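You operate a simulated robot arm through the tools that you are given. There is no shell and no other tool.

You are at the controls of a simulated robot arm. One attempt, no reset.

TASK
Stop the mixer, stand its bottle in the empty dish and put out the lamp at station 26.
Fine: mixer off before the lift; green switch off, then blue flap shut. Set down upright: bottle.

Only the result counts: the job must be done as asked and must still hold three seconds after the hand-in. Knocking over, shifting, dropping, spilling or breaking anything else fails it.

THE ROBOT
A 6-joint arm with a two-finger parallel gripper, fixed in place. Base frame: the origin is at the foot of the arm, x ahead of it, y to its left, z up; the work surface is at about z = 760. Units: mm, rad, N and s.
With the tool pointing down near the work surface it reaches from about 320 to 860 mm from the base axis. Its first joint turns from -2.007 to 2.007 rad. Payload 3.43 kg.
The tool frame sits at the grasp point between the pads (the TCP): z along the fingers, y along the line on which they close. The tips reach 34 mm beyond it. The gripper opens to 128 mm. The fingers are 24 mm wide and 12 mm thick; the gripper's body (48 by 130 mm) begins 96 mm behind the TCP.
Orientation is that of the tool frame in the base frame, as a unit quaternion [w, x, y, z]. With the fingers straight down and closing along the base's y, the tool's x points along the base's -x, its y along +y and its z along -z.

THE INTERFACE
- The arm moves only by the tool arm_command. Its argument "plan" is a list of rows, each a list of 7 numbers: the turn, a rotation vector about the tool's x, y, z in rad, then the shift along the tool's x, y, z in mm, then the finger opening in mm, from 0 to 128. In form: [[wx, wy, wz, dx, dy, dz, claw], ...]. A call has 1 to 20 rows; each row is the pose to reach, as a shift and turn from the pose commanded when the call began, along the tool's axes at that moment. A row lasts 0.2 s, in which the tool goes at most 50 mm and 0.15 rad; a call with a longer step from one row to the next is refused whole, and so is a gripper value outside its range. Where a pose cannot be reached the arm comes as near as it can. A force on the tool above 50 N (or 10 N above the force at the start of the call, whichever is more), or a blocked arm, ends the call early, and 0.2 s more pass. Each finger travels about 108 mm/s and halts on what it meets, pressing with about 23 N; the grip force reading is that of the motor and also rises with nothing between the fingers. The clock runs only during rows and for 0.2 s after the last one: add rows that repeat a pose to give the fingers time. The reply holds the time, the measured pose of the TCP, the force on the tool along the base axes, the opening and the grip force, in the units named above and with some noise, with the torque about the TCP (base axes, N m) and any sound that the robot's microphone picked up.
- Cameras (640 x 400 px; columns grow to the right, rows downward): "scene" is fixed at [408.9, 496.8, 1629.8]; the picture's right is [-0.44, -0.90, 0.00], its down [-0.81, 0.39, -0.43] and it looks along [0.39, -0.19, -0.90] (base axes); focal length 274 px, centre (320, 200). "wrist" rides on the gripper at [76, -11, -160] in the tool frame; the picture's right is [0.15, 0.99, 0.00], its down [-0.88, 0.13, -0.46] and it looks along [-0.45, 0.07, 0.89] (tool axes); focal length 234 px, centre (320, 200). There is no depth. A picture from a camera that has moved, and an enlarged one, comes with that camera's place and axes in the base frame and with its lens. The place of the scene camera against the robot may be out by one fixed shift of up to 18 mm in any direction.
- snapshot(camera): a new picture of that camera. No time passes.
- lift_body(by): slides the trunk up (or, below 0, down) by that many mm; the arm rides with it, the base frame stays. It gives what a move gives, with no picture.
- enlarge(camera, box): a new picture of the part [left, top, right, bottom] of that camera's present view, enlarged. No time passes.
- finish_job(): hands the job in; it is judged then, once.

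Nothing tells you positions but the pictures and the camera data. Unless the task says otherwise, let go and move clear before handing in.

The tools are called after "Emit:" as name(argument=value, ...) on one line, values as JSON. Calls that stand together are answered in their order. arm_command: Moves the arm, as the interface text tells. Its arguments: {"type":"object","properties":{"plan":{"type":"array","items":{"type":"array","items":{"type":"number"}}}},"required":["plan"]} The other tools are called the same way: lift_body (by) slides the trunk up or down; snapshot (camera) takes a picture; enlarge (camera, box) takes an enlarged picture of a part of a camera's view; finish_job () hands the job in.

At the start:

```text
time_s: 0.0
ee_pos: [564.4, 70.4, 1225.3]
tcp_rot: [0.001, 0.0, 1.0, 0.001]
ft_force: [0.3, 0.2, 0.0]
wrist_torque: [-0.01, 0.01, 0.02]
width: 128.1
gripper_force: 0.1
trunk travel left (down, up): [-700.0, 90.0]
```

scene: 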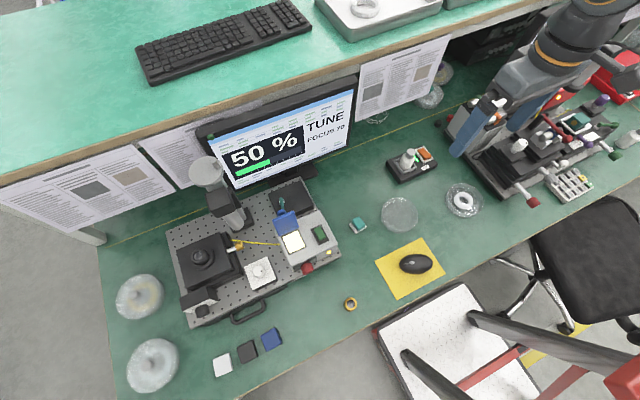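
wrist: 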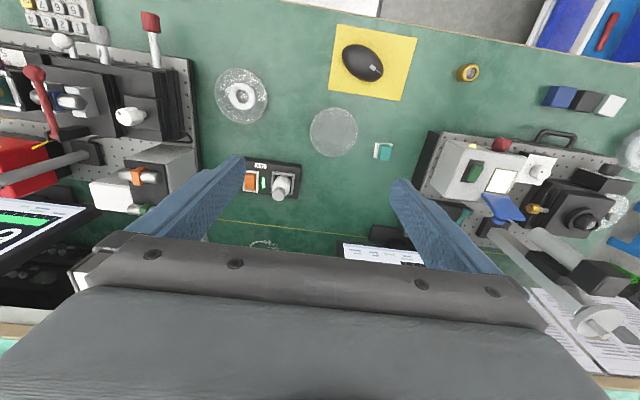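

I see a bench with two stations (a board on the scene's left with a blue flap and green switch, another on the right), a small mixer with an orange switch and bottle in the middle, and several dishes. I'll look closer before moving.

Emit:
enlarge(camera="scene", box=[370, 130, 500, 240])

Emit:
enlarge(camera="scene", box=[160, 150, 350, 330])

Emit:
enlarge(camera="scene", box=[440, 60, 640, 210])

Emit:
enlarge(camera="wrist", box=[200, 50, 420, 220])

Emit:
enlarge(camera="wrist", box=[400, 80, 640, 280])

Emit:
enlarge(camera="wrist", box=[0, 0, 220, 240])

```text
3.64 times, centred on (435, 185) of scene
camera zoom: at [408.9, 496.8, 1629.8], right [-0.44, -0.9, 0.0], down [-0.81, 0.39, -0.43], along [0.39, -0.19, -0.9], focal length 997 px, centre (-98, 254)
```

zoom: 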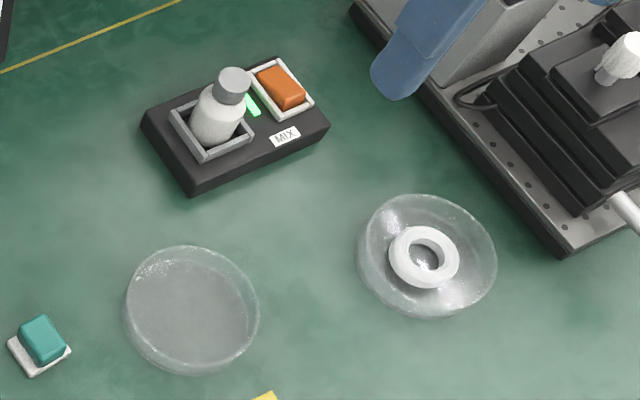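

```text
2.22 times, centred on (255, 240) of scene
camera zoom: at [408.9, 496.8, 1629.8], right [-0.44, -0.9, 0.0], down [-0.81, 0.39, -0.43], along [0.39, -0.19, -0.9], focal length 610 px, centre (464, 111)
```

zoom: 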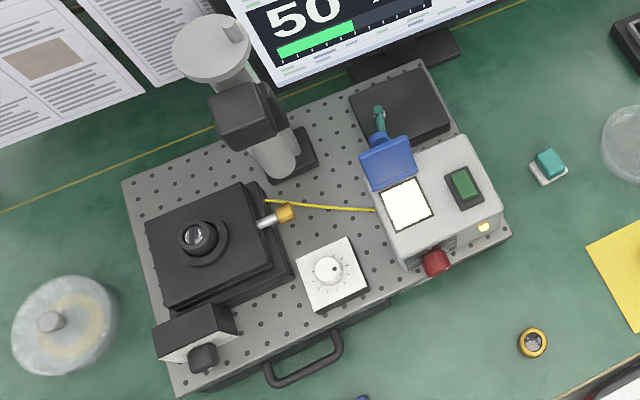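

```text
2.67 times, centred on (540, 135) of scene
camera zoom: at [408.9, 496.8, 1629.8], right [-0.44, -0.9, 0.0], down [-0.81, 0.39, -0.43], along [0.39, -0.19, -0.9], focal length 731 px, centre (-267, 373)
```

zoom: 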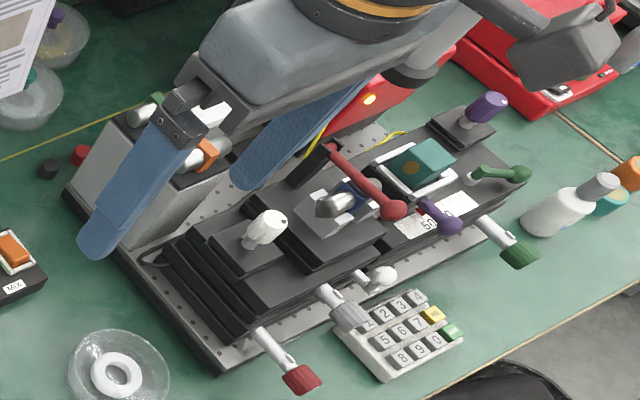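

```text
2.35 times, centred on (310, 135) of wrist
camera zoom: at [487.8, 58.5, 1385.0], right [-0.15, 0.99, 0.0], down [0.88, 0.13, 0.46], along [0.45, 0.07, -0.89], focal length 551 px, centre (344, 353)
```

zoom: 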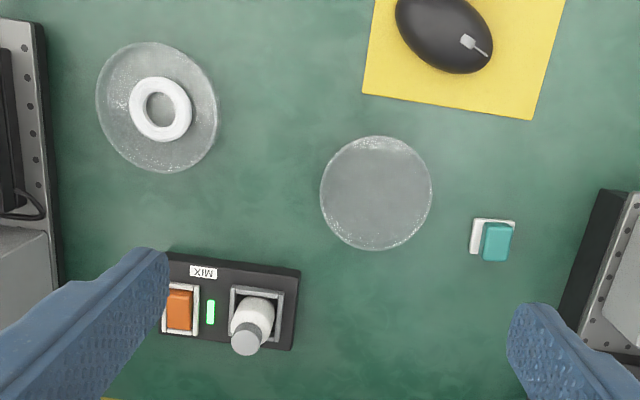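

```text
2.00 times, centred on (520, 180) of wrist
camera zoom: at [487.8, 58.5, 1385.0], right [-0.15, 0.99, 0.0], down [0.88, 0.13, 0.46], along [0.45, 0.07, -0.89], focal length 468 px, centre (-80, 240)
```

zoom: 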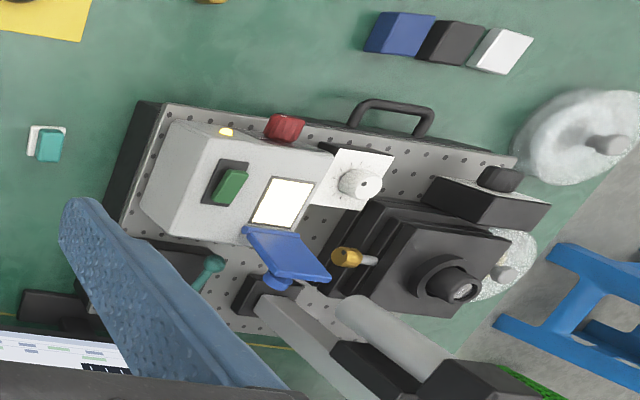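

```text
1.67 times, centred on (110, 120) of wrist
camera zoom: at [487.8, 58.5, 1385.0], right [-0.15, 0.99, 0.0], down [0.88, 0.13, 0.46], along [0.45, 0.07, -0.89], focal length 390 px, centre (670, 333)
```

zoom: 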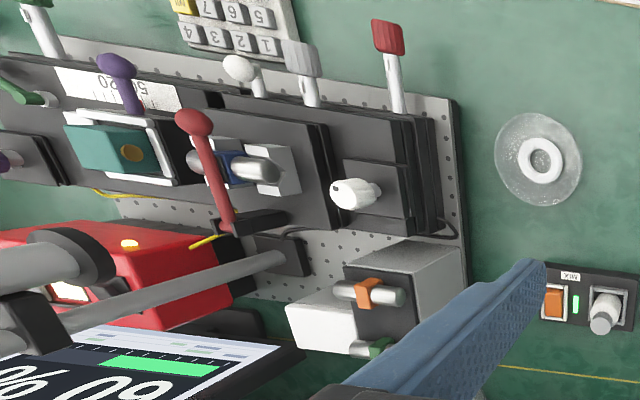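

The mixer (orange rocker, lit green light, bottle) is at roughly (755, -15), and the empty-looking dish at about (600, 112). I'll check the other dishes and look for the station label.

Emit:
enlarge(camera="scene", box=[350, 50, 470, 130])

Emit:
enlarge(camera="scene", box=[100, 260, 300, 390])

Emit:
enlarge(camera="scene", box=[265, 195, 345, 285])

Emit:
enlarge(camera="wrist", box=[425, 120, 545, 240])

Emit:
enlarge(camera="wrist", box=[235, 150, 315, 205])

Emit:
enlarge(camera="scene", box=[380, 140, 445, 190])

Emit:
enlarge(camera="scene", box=[560, 40, 640, 160])

```text
5.00 times, centred on (410, 90) of scene
camera zoom: at [408.9, 496.8, 1629.8], right [-0.44, -0.9, 0.0], down [-0.81, 0.39, -0.43], along [0.39, -0.19, -0.9], focal length 1371 px, centre (-130, 750)
```

zoom: 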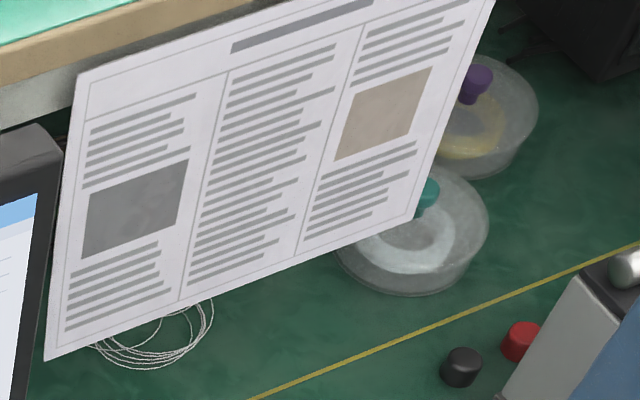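

```text
3.08 times, centred on (200, 325) of scene
camera zoom: at [408.9, 496.8, 1629.8], right [-0.44, -0.9, 0.0], down [-0.81, 0.39, -0.43], along [0.39, -0.19, -0.9], focal length 844 px, centre (689, -185)
```

zoom: 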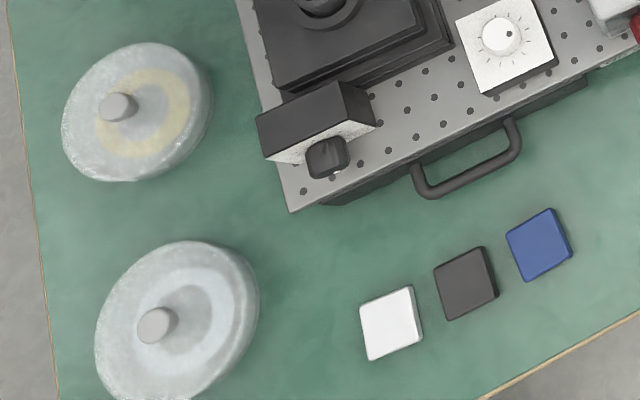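

```text
4.44 times, centred on (305, 240) of scene
camera zoom: at [408.9, 496.8, 1629.8], right [-0.44, -0.9, 0.0], down [-0.81, 0.39, -0.43], along [0.39, -0.19, -0.9], focal length 1219 px, centre (387, 22)
```

zoom: 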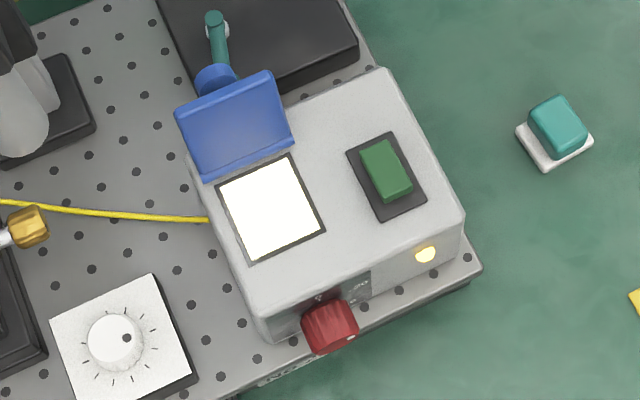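

```text
3.33 times, centred on (485, 180) of wrist
camera zoom: at [487.8, 58.5, 1385.0], right [-0.15, 0.99, 0.0], down [0.88, 0.13, 0.46], along [0.45, 0.07, -0.89], focal length 781 px, centre (-230, 267)
```

zoom: 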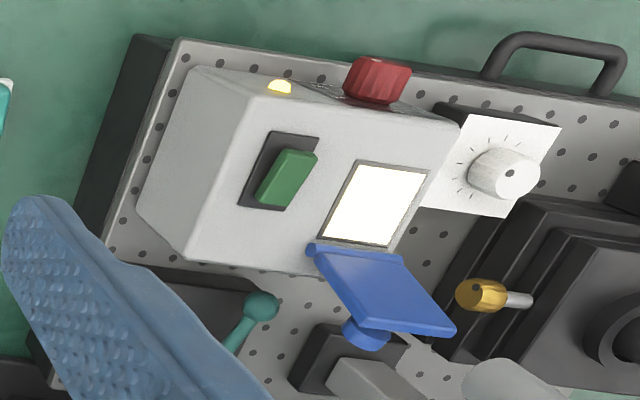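

```text
7.27 times, centred on (275, 178) of wrist
camera zoom: at [487.8, 58.5, 1385.0], right [-0.15, 0.99, 0.0], down [0.88, 0.13, 0.46], along [0.45, 0.07, -0.89], focal length 1703 px, centre (647, 364)
```

zoom: 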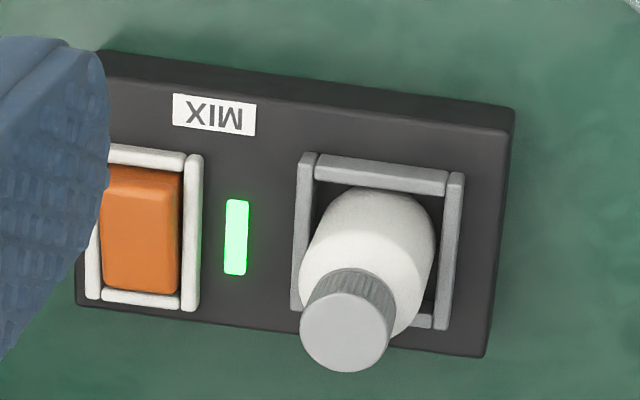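

```text
8.00 times, centred on (412, 165) of scene
camera zoom: at [408.9, 496.8, 1629.8], right [-0.44, -0.9, 0.0], down [-0.81, 0.39, -0.43], along [0.39, -0.19, -0.9], focal length 2194 px, centre (-420, 480)
```

zoom: 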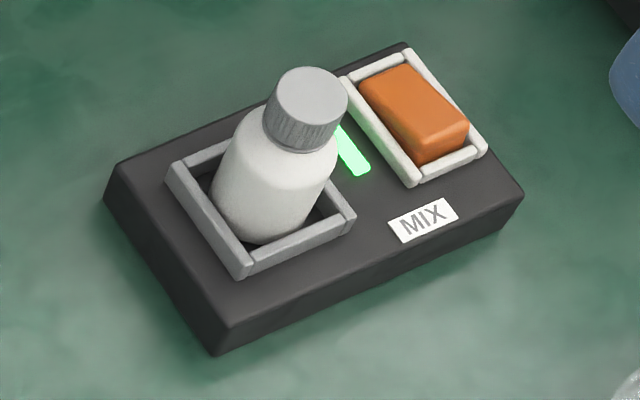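

```text
3.33 times, centred on (600, 100) of scene
camera zoom: at [408.9, 496.8, 1629.8], right [-0.44, -0.9, 0.0], down [-0.81, 0.39, -0.43], along [0.39, -0.19, -0.9], focal length 914 px, centre (-613, 533)
```

zoom: 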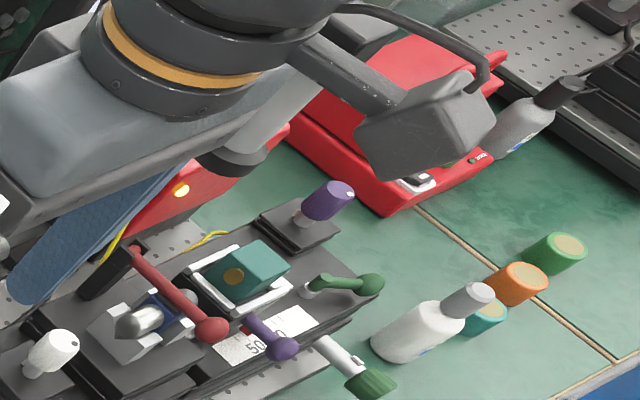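

The only empty dish is the one between mixer and mat; the others hold a ring or lids. The grey box with the white lamp window, green rocker and open blue flap matches the task, though I still need to find its number. I'll move the camera over the mixer.

Emit:
arm_command(plan=[[0, 0, 0, -13, -14, 37, 128], [0, 0, 0, -27, -28, 75, 128], [0, 0, 0, -40, -42, 112, 128], [0, 0, 0, -53, -57, 150, 128], [0, 0, 0, -67, -71, 187, 128], [0, 0, 0, -80, -85, 225, 60], [0, 0, 0, -80, -85, 225, 60]])

Emit:
snapshot(camera="wrist")

```text
time_s: 1.6
ee_pos: [644.4, -17.6, 1000.6]
tcp_rot: [0.0, 0.001, 1.0, 0.001]
ft_force: [0.0, -1.1, 0.0]
wrist_torque: [-0.03, -0.02, 0.0]
width: 59.8
gripper_force: 0.0
trunk travel left (down, up): [-700.0, 90.0]
```

```text
taken
camera wrist: at [568.0, -27.8, 1160.2], right [-0.15, 0.99, 0.0], down [0.88, 0.13, 0.46], along [0.45, 0.07, -0.89], focal length 234 px, centre (320, 200)
```

wrist: 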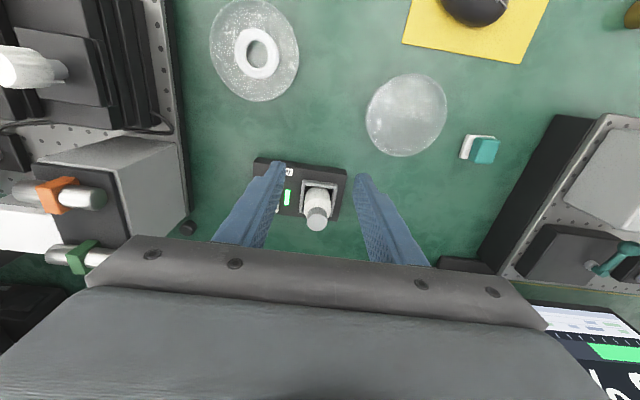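

The mixer is between the fingers in view. I'll enlarge it to measure the bottle and dish.

Emit:
enlarge(camera="wrist", box=[240, 140, 370, 240])

Emit:
enlarge(camera="wrist", box=[350, 60, 460, 170])

Emit:
enlarge(camera="wrist", box=[0, 100, 200, 300])

Emit:
enlarge(camera="scene", box=[430, 90, 640, 230])

```text
4.00 times, centred on (305, 190) of wrist
camera zoom: at [568.0, -27.8, 1160.2], right [-0.15, 0.99, 0.0], down [0.88, 0.13, 0.46], along [0.45, 0.07, -0.89], focal length 937 px, centre (380, 240)
```

zoom: 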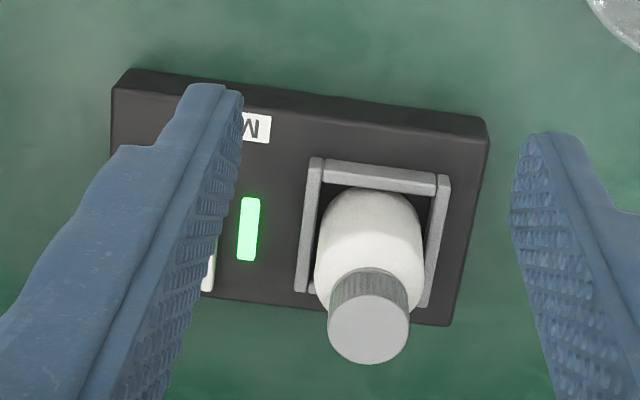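

```text
3.64 times, centred on (405, 115) of wrist
camera zoom: at [568.0, -27.8, 1160.2], right [-0.15, 0.99, 0.0], down [0.88, 0.13, 0.46], along [0.45, 0.07, -0.89], focal length 852 px, centre (11, 509)
```

zoom: 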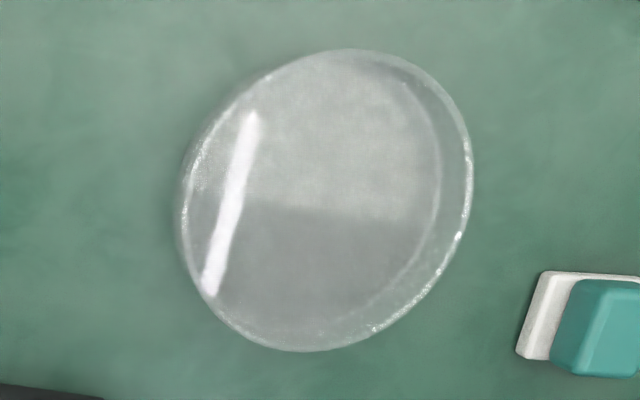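

```text
2.00 times, centred on (100, 200) of wrist
camera zoom: at [568.0, -27.8, 1160.2], right [-0.15, 0.99, 0.0], down [0.88, 0.13, 0.46], along [0.45, 0.07, -0.89], focal length 468 px, centre (760, 200)
```

zoom: 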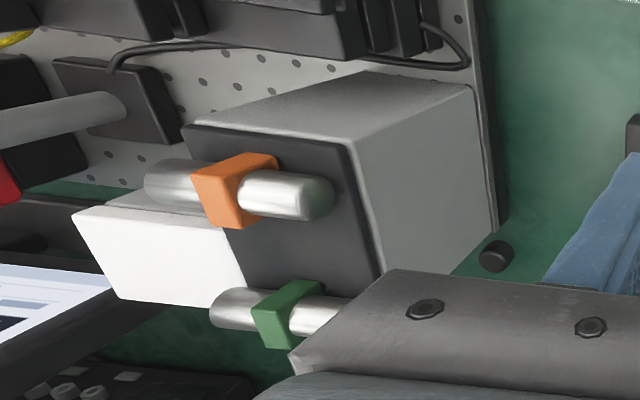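

```text
2.86 times, centred on (535, 160) of scene
camera zoom: at [408.9, 496.8, 1629.8], right [-0.44, -0.9, 0.0], down [-0.81, 0.39, -0.43], along [0.39, -0.19, -0.9], focal length 784 px, centre (-294, 314)
```

zoom: 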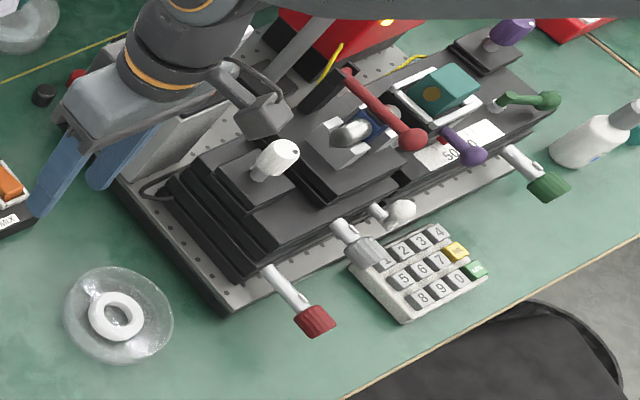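

The bottle cap top works out to about (753, -4, 867), and the mixer is square to the base. The rocker is at about (756, -90), x 733–781, so I'll move above it with fingers open to see which end is raised.

Emit:
arm_command(plan=[[0, 0, 0, -12, -24, 23, 128], [0, 0, 0, -24, -48, 47, 128], [0, 0, 0, -36, -73, 70, 128], [0, 0, 0, -36, -73, 70, 128]])

Emit:
snapshot(camera="wrist")

Emit:
enlarge(camera="wrist", box=[250, 160, 390, 245])

```text
time_s: 2.6
ee_pos: [679.9, -90.7, 932.5]
tcp_rot: [0.0, -0.001, 1.0, 0.0]
ft_force: [0.1, 0.9, 0.2]
wrist_torque: [0.01, -0.03, -0.04]
width: 127.9
gripper_force: 0.1
trunk travel left (down, up): [-700.0, 90.0]
```

```text
taken
camera wrist: at [604.6, -101.2, 1091.3], right [-0.15, 0.99, 0.0], down [0.88, 0.13, 0.46], along [0.45, 0.07, -0.89], focal length 234 px, centre (320, 200)
```

wrist: 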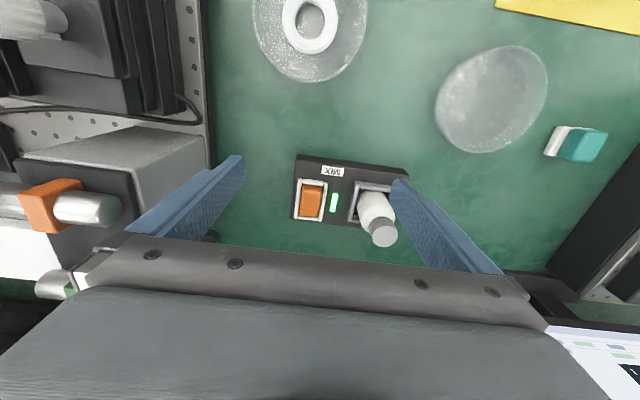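

```text
4.57 times, centred on (320, 202) of wrist
camera zoom: at [604.6, -101.2, 1091.3], right [-0.15, 0.99, 0.0], down [0.88, 0.13, 0.46], along [0.45, 0.07, -0.89], focal length 1070 px, centre (320, 189)
```

zoom: 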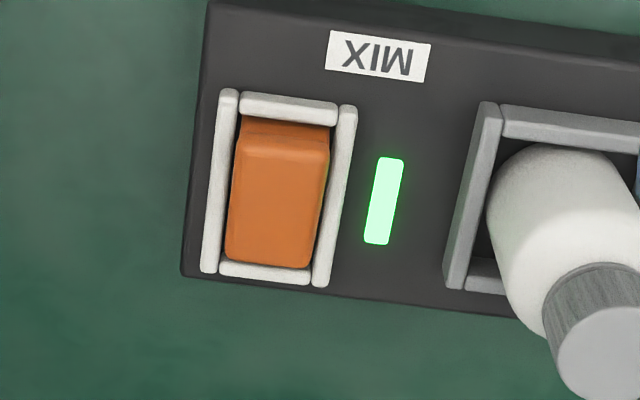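

The rocker's front (-x) face shows, so the -x end stands proud. I'll close the fingers and hover over that end, then press down in small steps.

Emit:
arm_command(plan=[[0, 0, 0, 0, 0, 0, 90], [0, 0, 0, -30, 0, 0, 50], [0, 0, 0, -63.5, -0.7, 0, 10], [0, 0, 0, -63.5, -0.7, 35, 0], [0, 0, 0, -63.5, -0.7, 70, 0], [0, 0, 0, -63.5, -0.7, 70, 0]])

Emit:
enlarge(camera="scene", box=[370, 120, 470, 200])

Emit:
enlarge(camera="wrist", box=[240, 120, 400, 240])

```text
time_s: 4.0
ee_pos: [746.0, -90.2, 860.7]
tcp_rot: [-0.001, 0.0, 1.0, 0.0]
ft_force: [0.6, -0.5, 0.1]
wrist_torque: [-0.04, 0.05, 0.0]
width: 0.0
gripper_force: 23.0
trunk travel left (down, up): [-700.0, 90.0]
```

```text
5.00 times, centred on (420, 160) of scene
camera zoom: at [408.9, 496.8, 1629.8], right [-0.44, -0.9, 0.0], down [-0.81, 0.39, -0.43], along [0.39, -0.19, -0.9], focal length 1371 px, centre (-180, 400)
```

zoom: 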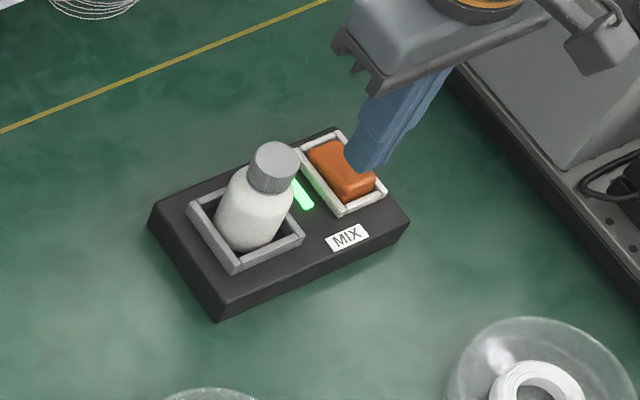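

```text
3.33 times, centred on (320, 180) of wrist
camera zoom: at [669.7, -101.3, 1019.9], right [-0.15, 0.99, 0.0], down [0.88, 0.13, 0.46], along [0.45, 0.07, -0.89], focal length 781 px, centre (320, 267)
```

zoom: 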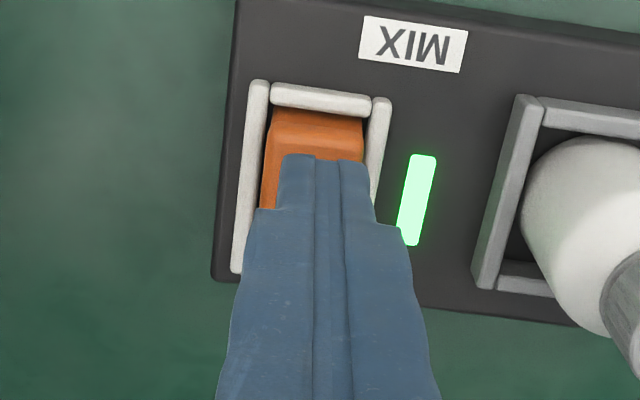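

I'm hovering over the proud end of the rocker with the tips at about z = 826. I'll press down gently; the force stop ends the move on contact.

Emit:
arm_command(plan=[[0, 0, 0, 3, 0, 4, 0], [0, 0, 0, 3, 0, 8, 0], [0, 0, 0, 3, 0, 12, 0], [0, 0, 0, 3, 0, 15, 0], [0, 0, 0, 3, 0, 18, 0], [0, 0, 0, 3, 0, 21, 0], [0, 0, 0, 3, 0, 24, 0]])

Emit:
enlarge(camera="wrist", box=[240, 120, 400, 240])

Emit:
enlarge(camera="scene", box=[370, 120, 470, 200])

```text
time_s: 5.6
ee_pos: [740.5, -89.2, 839.1]
tcp_rot: [0.001, 0.001, 1.0, -0.001]
ft_force: [-4.0, 0.8, 19.9]
wrist_torque: [0.11, -0.07, -0.16]
width: 0.0
gripper_force: 23.6
trunk travel left (down, up): [-700.0, 90.0]
```

```text
3.33 times, centred on (320, 180) of wrist
camera zoom: at [664.1, -100.0, 998.3], right [-0.15, 0.99, 0.0], down [0.88, 0.13, 0.46], along [0.45, 0.07, -0.89], focal length 781 px, centre (320, 267)
```

zoom: 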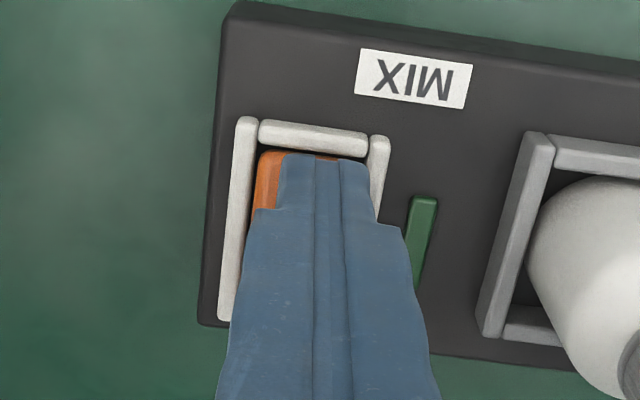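

```text
5.00 times, centred on (420, 160) of scene
camera zoom: at [408.9, 496.8, 1629.8], right [-0.44, -0.9, 0.0], down [-0.81, 0.39, -0.43], along [0.39, -0.19, -0.9], focal length 1371 px, centre (-180, 400)
```

zoom: 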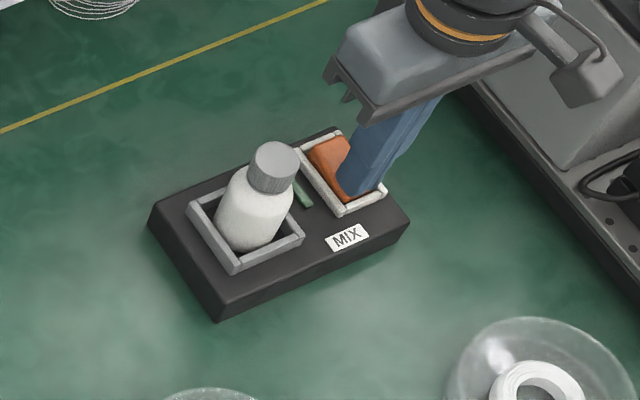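

The indicator has gone dark, so the mixer is off. I'll lift clear and confirm it stays off.

Emit:
arm_command(plan=[[0, 0, 0, 0, 0, -20, 0], [0, 0, 0, 0, 0, -55, 0], [0, 0, 0, 0, 0, -95, 0], [0, 0, 0, 0, 0, -130, 0], [0, 0, 0, 0, 0, -130, 0]])

Emit:
enlarge(camera="scene", box=[370, 120, 470, 200])

Emit:
snapshot(camera="wrist")

```text
time_s: 6.8
ee_pos: [740.5, -88.9, 966.1]
tcp_rot: [0.0, 0.0, 1.0, 0.0]
ft_force: [-0.8, 0.3, 0.2]
wrist_torque: [0.01, -0.01, 0.01]
width: 0.0
gripper_force: 22.8
trunk travel left (down, up): [-700.0, 90.0]
```

```text
5.00 times, centred on (420, 160) of scene
camera zoom: at [408.9, 496.8, 1629.8], right [-0.44, -0.9, 0.0], down [-0.81, 0.39, -0.43], along [0.39, -0.19, -0.9], focal length 1371 px, centre (-180, 400)
```

zoom: 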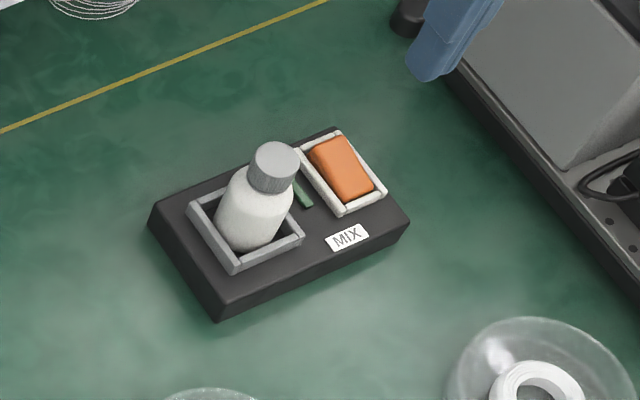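

```text
taken
camera wrist: at [664.5, -100.4, 1126.0], right [-0.15, 0.99, 0.0], down [0.88, 0.13, 0.46], along [0.45, 0.07, -0.89], focal length 234 px, centre (320, 200)
```

wrist: 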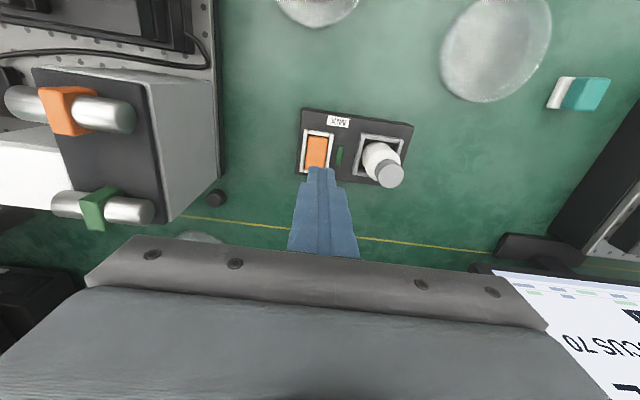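

The mixer stays off. Next I'll refine the bottle's axis from this view.

Emit:
enlarge(camera="wrist", box=[340, 120, 420, 200])

Emit:
enlarge(camera="wrist", box=[400, 0, 640, 150])

```text
5.00 times, centred on (380, 160) of wrist
camera zoom: at [664.5, -100.4, 1126.0], right [-0.15, 0.99, 0.0], down [0.88, 0.13, 0.46], along [0.45, 0.07, -0.89], focal length 1171 px, centre (20, 400)
```

zoom: 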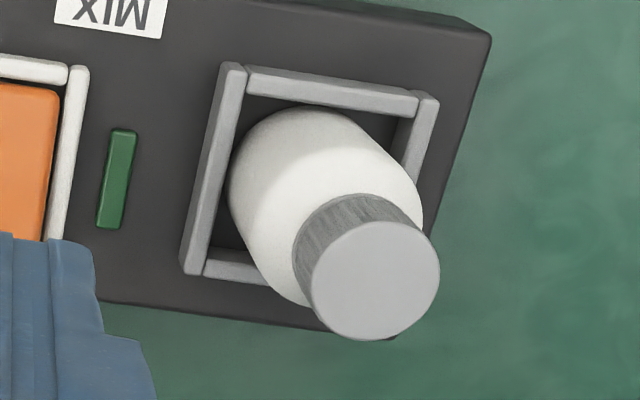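

```text
2.67 times, centred on (520, 75) of wrist
camera zoom: at [664.5, -100.4, 1126.0], right [-0.15, 0.99, 0.0], down [0.88, 0.13, 0.46], along [0.45, 0.07, -0.89], focal length 624 px, centre (-213, 533)
```

zoom: 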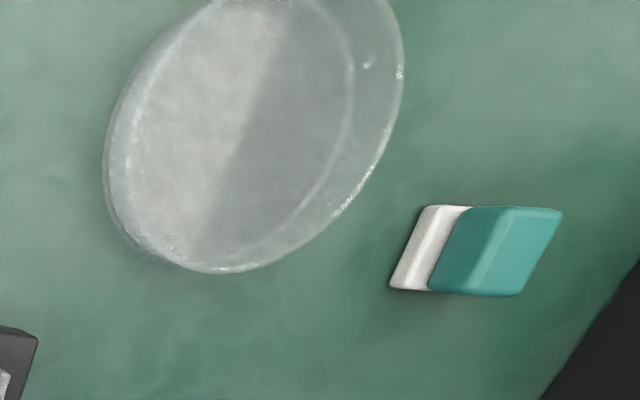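

The bottle axis is at about (752, -2.5), with the body about 43 mm wide from z 787 to 830 and the cap above. I'll hover over it with the fingers at 80 mm.

Emit:
arm_command(plan=[[0, 0, 0, -4, 30, 0, 40], [0, 0, 0, -8, 60, 0, 80], [0, 0, 0, -11.8, 86.8, 0, 80], [0, 0, 0, -11.8, 86.8, 25, 80], [0, 0, 0, -11.8, 86.8, 25, 80]])

Emit:
snapshot(camera="wrist")

Emit:
enlarge(camera="scene", box=[370, 100, 470, 200])

```text
time_s: 8.0
ee_pos: [751.7, -4.0, 940.8]
tcp_rot: [0.001, 0.0, 1.0, 0.0]
ft_force: [0.4, 0.2, 0.4]
wrist_torque: [0.0, -0.01, -0.03]
width: 80.2
gripper_force: 0.0
trunk travel left (down, up): [-700.0, 90.0]
```

```text
taken
camera wrist: at [675.8, -14.1, 1100.0], right [-0.15, 0.99, 0.0], down [0.88, 0.13, 0.46], along [0.45, 0.07, -0.89], focal length 234 px, centre (320, 200)
```

wrist: 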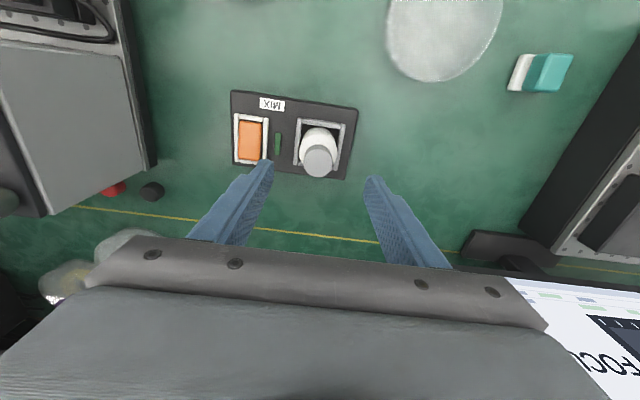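

```text
4.00 times, centred on (420, 150) of scene
camera zoom: at [408.9, 496.8, 1629.8], right [-0.44, -0.9, 0.0], down [-0.81, 0.39, -0.43], along [0.39, -0.19, -0.9], focal length 1097 px, centre (-80, 400)
```

zoom: 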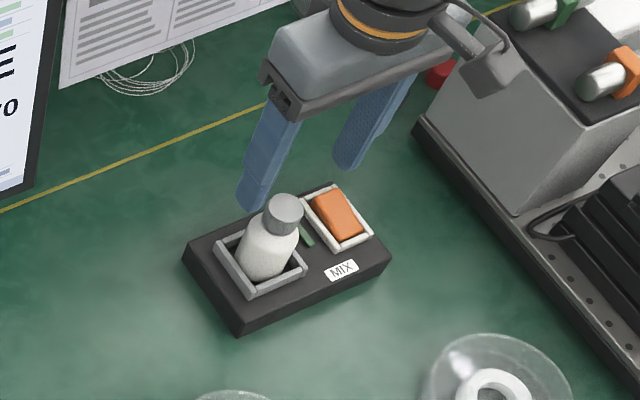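

Centred. Descending so the tips stop at about z = 814, above the cradle walls.

Emit:
arm_command(plan=[[0, 0, 0, 0.5, 0.8, 30, 80], [0, 0, 0, 1, 0.8, 60, 80], [0, 0, 0, 1, 0.8, 80, 80], [0, 0, 0, 1, 0.8, 92, 80], [0, 0, 0, 1, 0.8, 92, 80]])

Emit:
enlarge(camera="wrist", box=[220, 80, 420, 240])

Emit:
enlarge(camera="scene", box=[370, 120, 450, 200])

```text
time_s: 9.2
ee_pos: [749.9, -2.8, 848.4]
tcp_rot: [0.0, 0.001, 1.0, 0.0]
ft_force: [-0.5, 0.3, -0.5]
wrist_torque: [-0.01, -0.01, -0.02]
width: 79.8
gripper_force: 0.2
trunk travel left (down, up): [-700.0, 90.0]
```

```text
2.50 times, centred on (320, 160) of wrist
camera zoom: at [675.3, -14.0, 1008.2], right [-0.15, 0.99, 0.0], down [0.88, 0.13, 0.46], along [0.45, 0.07, -0.89], focal length 585 px, centre (320, 300)
```

zoom: 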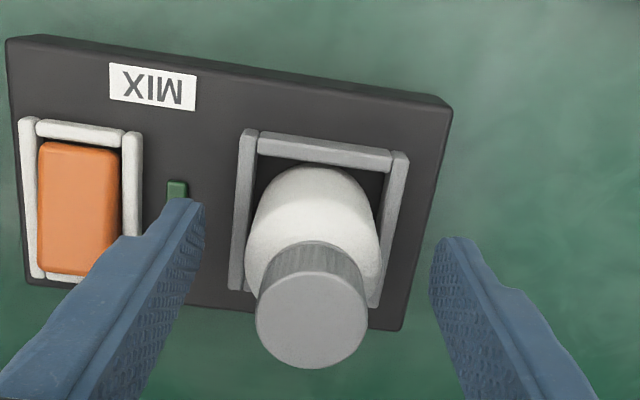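

```text
5.00 times, centred on (410, 160) of scene
camera zoom: at [408.9, 496.8, 1629.8], right [-0.44, -0.9, 0.0], down [-0.81, 0.39, -0.43], along [0.39, -0.19, -0.9], focal length 1371 px, centre (-130, 400)
```

zoom: 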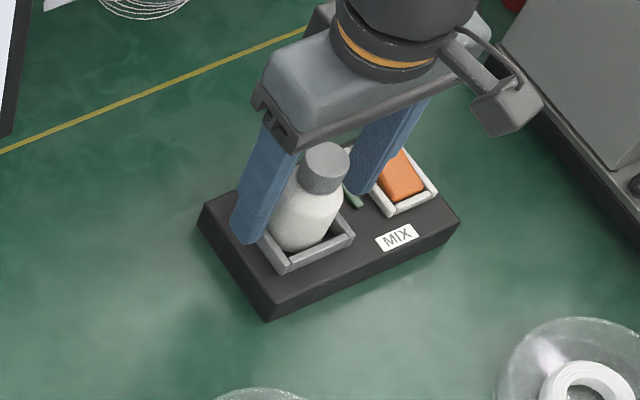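

The fingers straddle the bottle with clearance on both sides. Closing the grip.

Emit:
arm_command(plan=[[0, 0, 0, 0, 0, 0, 60], [0, 0, 0, 0, 0, 0, 45], [0, 0, 0, 0, 0, 0, 30], [0, 0, 0, 0, 0, 0, 30]])

Emit:
enlarge(camera="wrist", box=[220, 80, 420, 240])

```text
time_s: 10.2
ee_pos: [751.1, -3.2, 849.3]
tcp_rot: [0.0, 0.0, 1.0, 0.0]
ft_force: [1.0, -2.3, 0.3]
wrist_torque: [-0.08, 0.0, 0.01]
width: 42.1
gripper_force: 23.4
trunk travel left (down, up): [-700.0, 90.0]
```

```text
2.50 times, centred on (320, 160) of wrist
camera zoom: at [675.3, -14.3, 1008.5], right [-0.15, 0.99, 0.0], down [0.88, 0.13, 0.46], along [0.45, 0.07, -0.89], focal length 585 px, centre (320, 300)
```

zoom: 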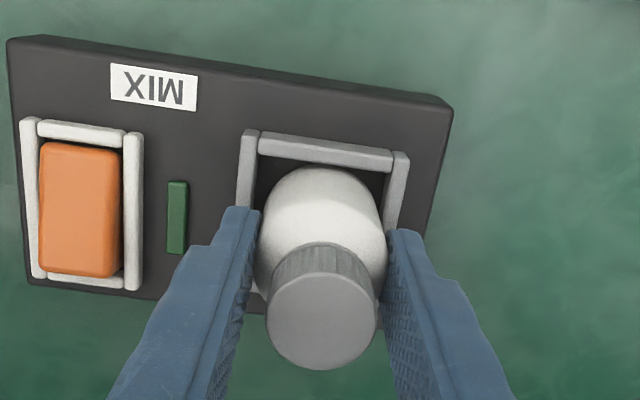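

Gripped at 42 mm. Lifting straight up, slowly at first.

Emit:
arm_command(plan=[[0, 0, 0, 0, 0, -4, 30], [0, 0, 0, 0, 0, -12, 30], [0, 0, 0, 0, 0, -25, 30], [0, 0, 0, 0, 0, -45, 30], [0, 0, 0, 0, 0, -70, 30], [0, 0, 0, 0, 0, -85, 30], [0, 0, 0, 0, 0, -85, 30]])

Emit:
snapshot(camera="wrist")

Emit:
snapshot(camera="scene")

Emit:
enlarge(camera="scene", box=[350, 100, 470, 240])

```text
time_s: 11.8
ee_pos: [750.7, -1.3, 933.6]
tcp_rot: [0.0, 0.001, 1.0, 0.001]
ft_force: [0.0, 0.0, 0.0]
wrist_torque: [0.0, 0.0, 0.02]
width: 42.1
gripper_force: 22.8
trunk travel left (down, up): [-700.0, 90.0]
```

```text
taken
camera wrist: at [674.5, -12.7, 1093.4], right [-0.15, 0.99, 0.0], down [0.88, 0.13, 0.46], along [0.45, 0.07, -0.89], focal length 234 px, centre (320, 200)
```

wrist: 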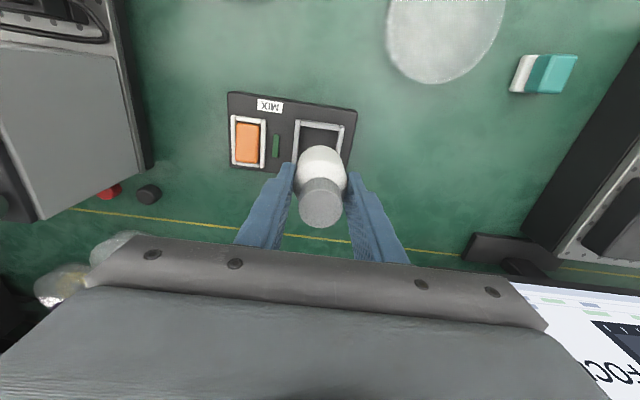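

```text
taken
```

scene: 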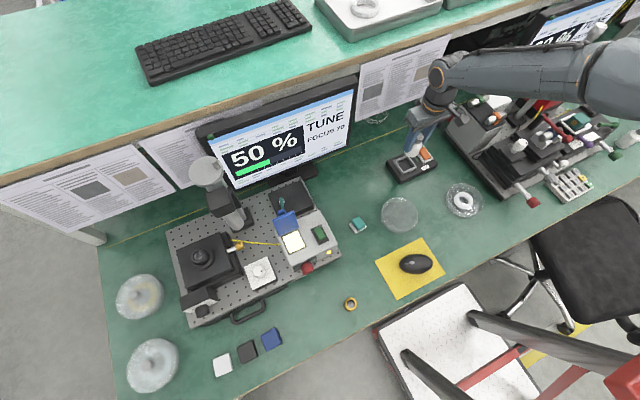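

```text
2.86 times, centred on (410, 170) of scene
camera zoom: at [408.9, 496.8, 1629.8], right [-0.44, -0.9, 0.0], down [-0.81, 0.39, -0.43], along [0.39, -0.19, -0.9], focal length 784 px, centre (63, 286)
```

zoom: 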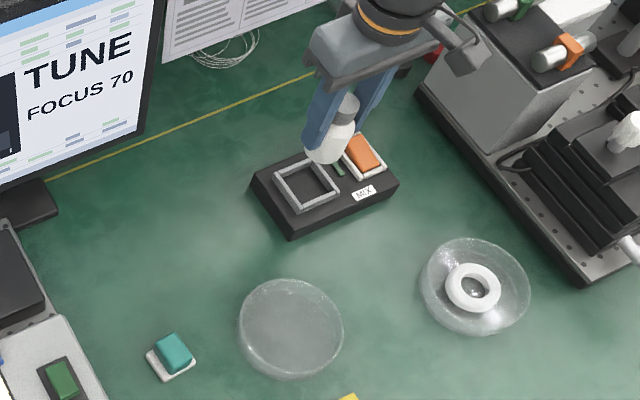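

The bottle is lifted cleanly with no slip. The dish is about 118 mm across and centred near (597, 113), so I'll carry the bottle toward it at this height and re-measure.

Emit:
arm_command(plan=[[0, 0, 0, 15, 10, 0, 30], [0, 0, 0, 45, 27, 0, 30], [0, 0, 0, 80, 48, 0, 30], [0, 0, 0, 115, 70, 0, 30], [0, 0, 0, 150, 92, 0, 30], [0, 0, 0, 178, 108, 0, 30], [0, 0, 0, 190, 115, 0, 30], [0, 0, 0, 190, 115, 0, 30]])

Emit:
snapshot(camera="wrist")

Emit:
enlarge(camera="scene", box=[350, 150, 470, 270])

```text
time_s: 13.6
ee_pos: [559.9, 112.6, 934.0]
tcp_rot: [0.0, 0.0, 1.0, 0.001]
ft_force: [-1.1, 0.5, -0.5]
wrist_torque: [0.01, -0.03, 0.03]
width: 42.3
gripper_force: 23.5
trunk travel left (down, up): [-700.0, 90.0]
```

```text
taken
camera wrist: at [484.6, 101.8, 1094.2], right [-0.15, 0.99, 0.0], down [0.88, 0.13, 0.46], along [0.45, 0.07, -0.89], focal length 234 px, centre (320, 200)
```

wrist: 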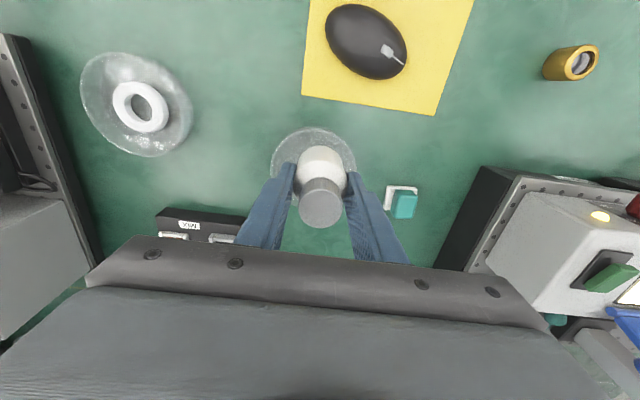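

```text
3.33 times, centred on (410, 210) of scene
camera zoom: at [408.9, 496.8, 1629.8], right [-0.44, -0.9, 0.0], down [-0.81, 0.39, -0.43], along [0.39, -0.19, -0.9], focal length 914 px, centre (20, 167)
```

zoom: 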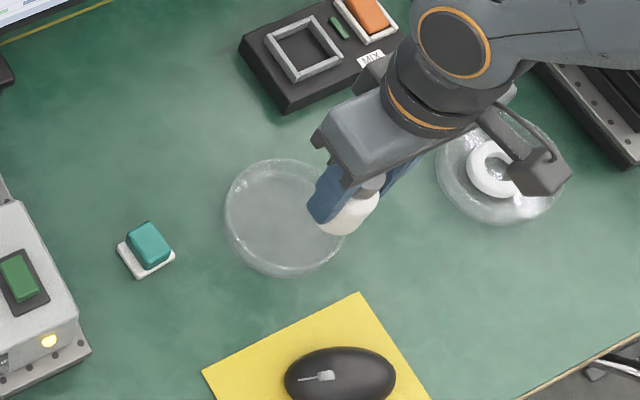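

The dish centre comes out at about (599, 111). I'll move over it and lower most of the way, leaving a margin above the dish floor.

Emit:
arm_command(plan=[[0, 0, 0, -20, 0, 0, 30], [0, 0, 0, -38.5, -1, 0, 30], [0, 0, 0, -38.5, -1, 30, 30], [0, 0, 0, -38.5, -1, 60, 30], [0, 0, 0, -38.5, -1, 80, 30], [0, 0, 0, -38.5, -1, 92, 30], [0, 0, 0, -38.5, -1, 92, 30]])

Emit:
snapshot(camera="wrist")

Emit:
enlarge(camera="scene", box=[350, 160, 450, 250])

```text
time_s: 15.2
ee_pos: [600.3, 112.5, 842.0]
tcp_rot: [0.002, 0.0, 1.0, 0.0]
ft_force: [-1.8, 0.3, -0.4]
wrist_torque: [-0.01, -0.03, -0.01]
width: 42.2
gripper_force: 22.8
trunk travel left (down, up): [-700.0, 90.0]
```

```text
taken
camera wrist: at [523.9, 100.9, 1001.8], right [-0.15, 0.99, 0.0], down [0.88, 0.13, 0.46], along [0.45, 0.07, -0.89], focal length 234 px, centre (320, 200)
```

wrist: 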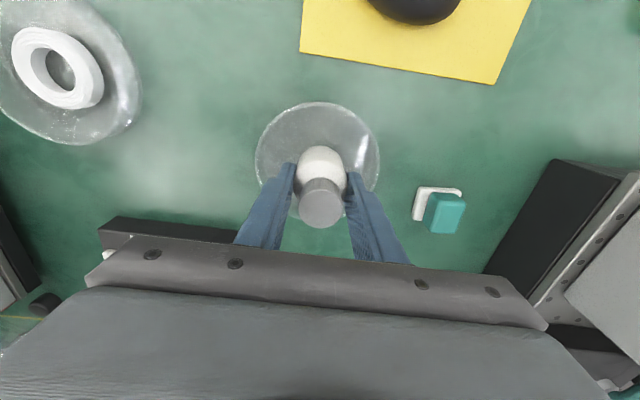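

```text
4.44 times, centred on (400, 205) of scene
camera zoom: at [408.9, 496.8, 1629.8], right [-0.44, -0.9, 0.0], down [-0.81, 0.39, -0.43], along [0.39, -0.19, -0.9], focal length 1219 px, centre (-36, 178)
```

zoom: 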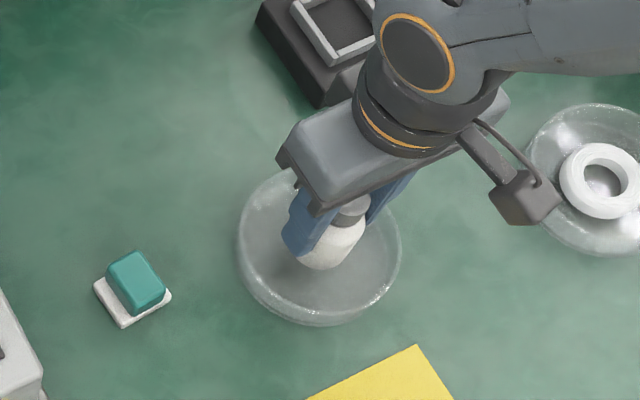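

The bottle is centred in the dish. I'll lower in small steps, watching the force for contact.

Emit:
arm_command(plan=[[0, 0, 0, 0, 0, 4, 30], [0, 0, 0, 0, 0, 7, 30], [0, 0, 0, 0, 0, 9, 30], [0, 0, 0, 0, 0, 9, 30]])

Emit:
enlarge(camera="scene", box=[370, 170, 430, 240])

Emit:
enlarge(camera="wrist", box=[240, 90, 400, 240])

```text
time_s: 16.2
ee_pos: [600.3, 113.0, 832.9]
tcp_rot: [0.0, 0.0, 1.0, 0.0]
ft_force: [-0.5, -0.4, -1.5]
wrist_torque: [-0.02, -0.01, 0.0]
width: 42.2
gripper_force: 23.0
trunk travel left (down, up): [-700.0, 90.0]
```

```text
5.71 times, centred on (400, 205) of scene
camera zoom: at [408.9, 496.8, 1629.8], right [-0.44, -0.9, 0.0], down [-0.81, 0.39, -0.43], along [0.39, -0.19, -0.9], focal length 1567 px, centre (-137, 171)
```

zoom: 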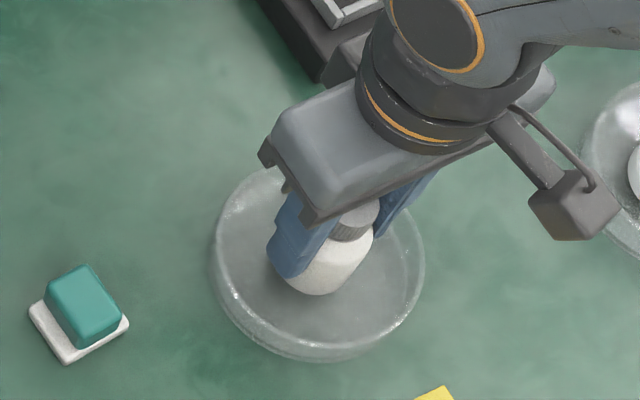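

```text
2.67 times, centred on (320, 165) of wrist
camera zoom: at [524.1, 101.2, 993.0], right [-0.15, 0.99, 0.0], down [0.88, 0.13, 0.46], along [0.45, 0.07, -0.89], focal length 624 px, centre (320, 293)
```

zoom: 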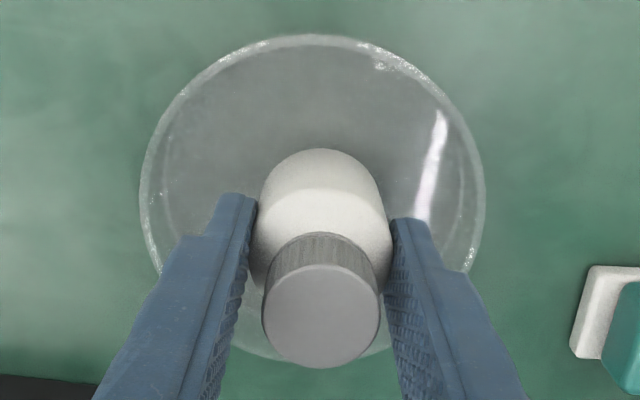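

Emit:
arm_command(plan=[[0, 0, 0, 0, 0, 2, 30], [0, 0, 0, 0, 0, 4, 30], [0, 0, 0, 0, 0, 4, 30]])

```text
time_s: 17.0
ee_pos: [600.0, 113.4, 828.8]
tcp_rot: [0.0, 0.0, 1.0, 0.0]
ft_force: [-0.2, -0.3, -0.4]
wrist_torque: [-0.01, 0.02, 0.01]
width: 42.1
gripper_force: 23.6
trunk travel left (down, up): [-700.0, 90.0]
```

No contact yet at TCP z = 828.8; I'm continuing down in 2 mm steps.

Emit:
arm_command(plan=[[0, 0, 0, 0, 0, 1, 30], [0, 0, 0, 0, 0, 2, 30], [0, 0, 0, 0, 0, 3, 30], [0, 0, 0, 0, 0, 3, 30]])

```text
time_s: 18.0
ee_pos: [598.8, 111.3, 826.3]
tcp_rot: [-0.001, 0.0, 1.0, 0.0]
ft_force: [-0.1, 0.3, -0.8]
wrist_torque: [-0.02, -0.02, 0.02]
width: 42.3
gripper_force: 23.1
trunk travel left (down, up): [-700.0, 90.0]
```

Emit:
arm_command(plan=[[0, 0, 0, 0, 0, 1, 30], [0, 0, 0, 0, 0, 2, 30], [0, 0, 0, 0, 0, 2, 30]])

Emit:
enlarge(camera="scene", box=[370, 170, 430, 240])

```text
time_s: 18.8
ee_pos: [599.2, 112.9, 825.6]
tcp_rot: [0.0, -0.001, 1.0, 0.0]
ft_force: [0.5, -1.2, -1.0]
wrist_torque: [-0.03, -0.01, 0.03]
width: 42.2
gripper_force: 23.0
trunk travel left (down, up): [-700.0, 90.0]
```

```text
5.71 times, centred on (400, 205) of scene
camera zoom: at [408.9, 496.8, 1629.8], right [-0.44, -0.9, 0.0], down [-0.81, 0.39, -0.43], along [0.39, -0.19, -0.9], focal length 1567 px, centre (-137, 171)
```

zoom: 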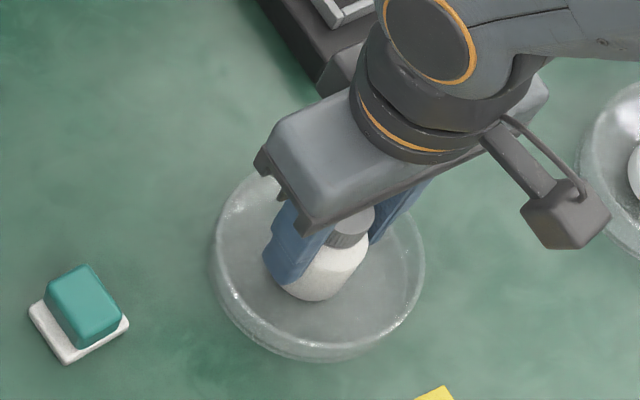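

Emit:
arm_command(plan=[[0, 0, 0, 0, 0, 1, 30], [0, 0, 0, 0, 0, 2, 30], [0, 0, 0, 0, 0, 2, 30]])

```text
time_s: 19.6
ee_pos: [600.1, 112.9, 822.7]
tcp_rot: [0.0, 0.0, 1.0, 0.0]
ft_force: [-1.9, -0.7, 7.5]
wrist_torque: [0.03, 0.1, 0.0]
width: 42.4
gripper_force: 23.0
trunk travel left (down, up): [-700.0, 90.0]
```

Contact: 7.5 N upward at TCP z = 822.7. The bottle is on the dish floor, so I'll open the fingers evenly.

Emit:
arm_command(plan=[[0, 0, 0, 0, 0, -0.5, 46], [0, 0, 0, 0, 0, -0.5, 55], [0, 0, 0, 0, 0, -0.5, 66], [0, 0, 0, 0, 0, -0.5, 66]])

Emit:
enlarge(camera="wrist", box=[240, 90, 400, 240])

Emit:
enlarge(camera="scene", box=[370, 170, 430, 240])

```text
time_s: 20.6
ee_pos: [600.2, 113.5, 822.7]
tcp_rot: [0.0, 0.001, 1.0, 0.0]
ft_force: [0.0, 0.4, -0.2]
wrist_torque: [0.02, 0.03, 0.0]
width: 66.0
gripper_force: 0.0
trunk travel left (down, up): [-700.0, 90.0]
```

```text
2.67 times, centred on (320, 165) of wrist
camera zoom: at [523.7, 101.5, 982.1], right [-0.15, 0.99, 0.0], down [0.88, 0.13, 0.46], along [0.45, 0.07, -0.89], focal length 624 px, centre (320, 293)
```

zoom: 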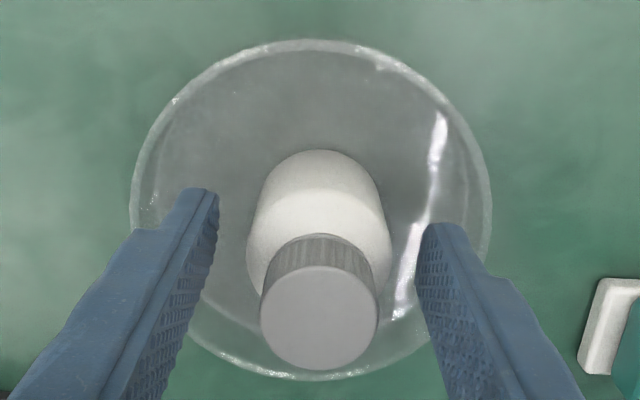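

```text
5.71 times, centred on (400, 205) of scene
camera zoom: at [408.9, 496.8, 1629.8], right [-0.44, -0.9, 0.0], down [-0.81, 0.39, -0.43], along [0.39, -0.19, -0.9], focal length 1567 px, centre (-137, 171)
```

zoom: 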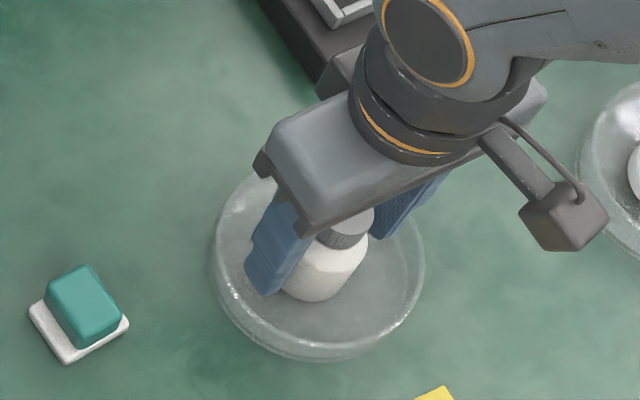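

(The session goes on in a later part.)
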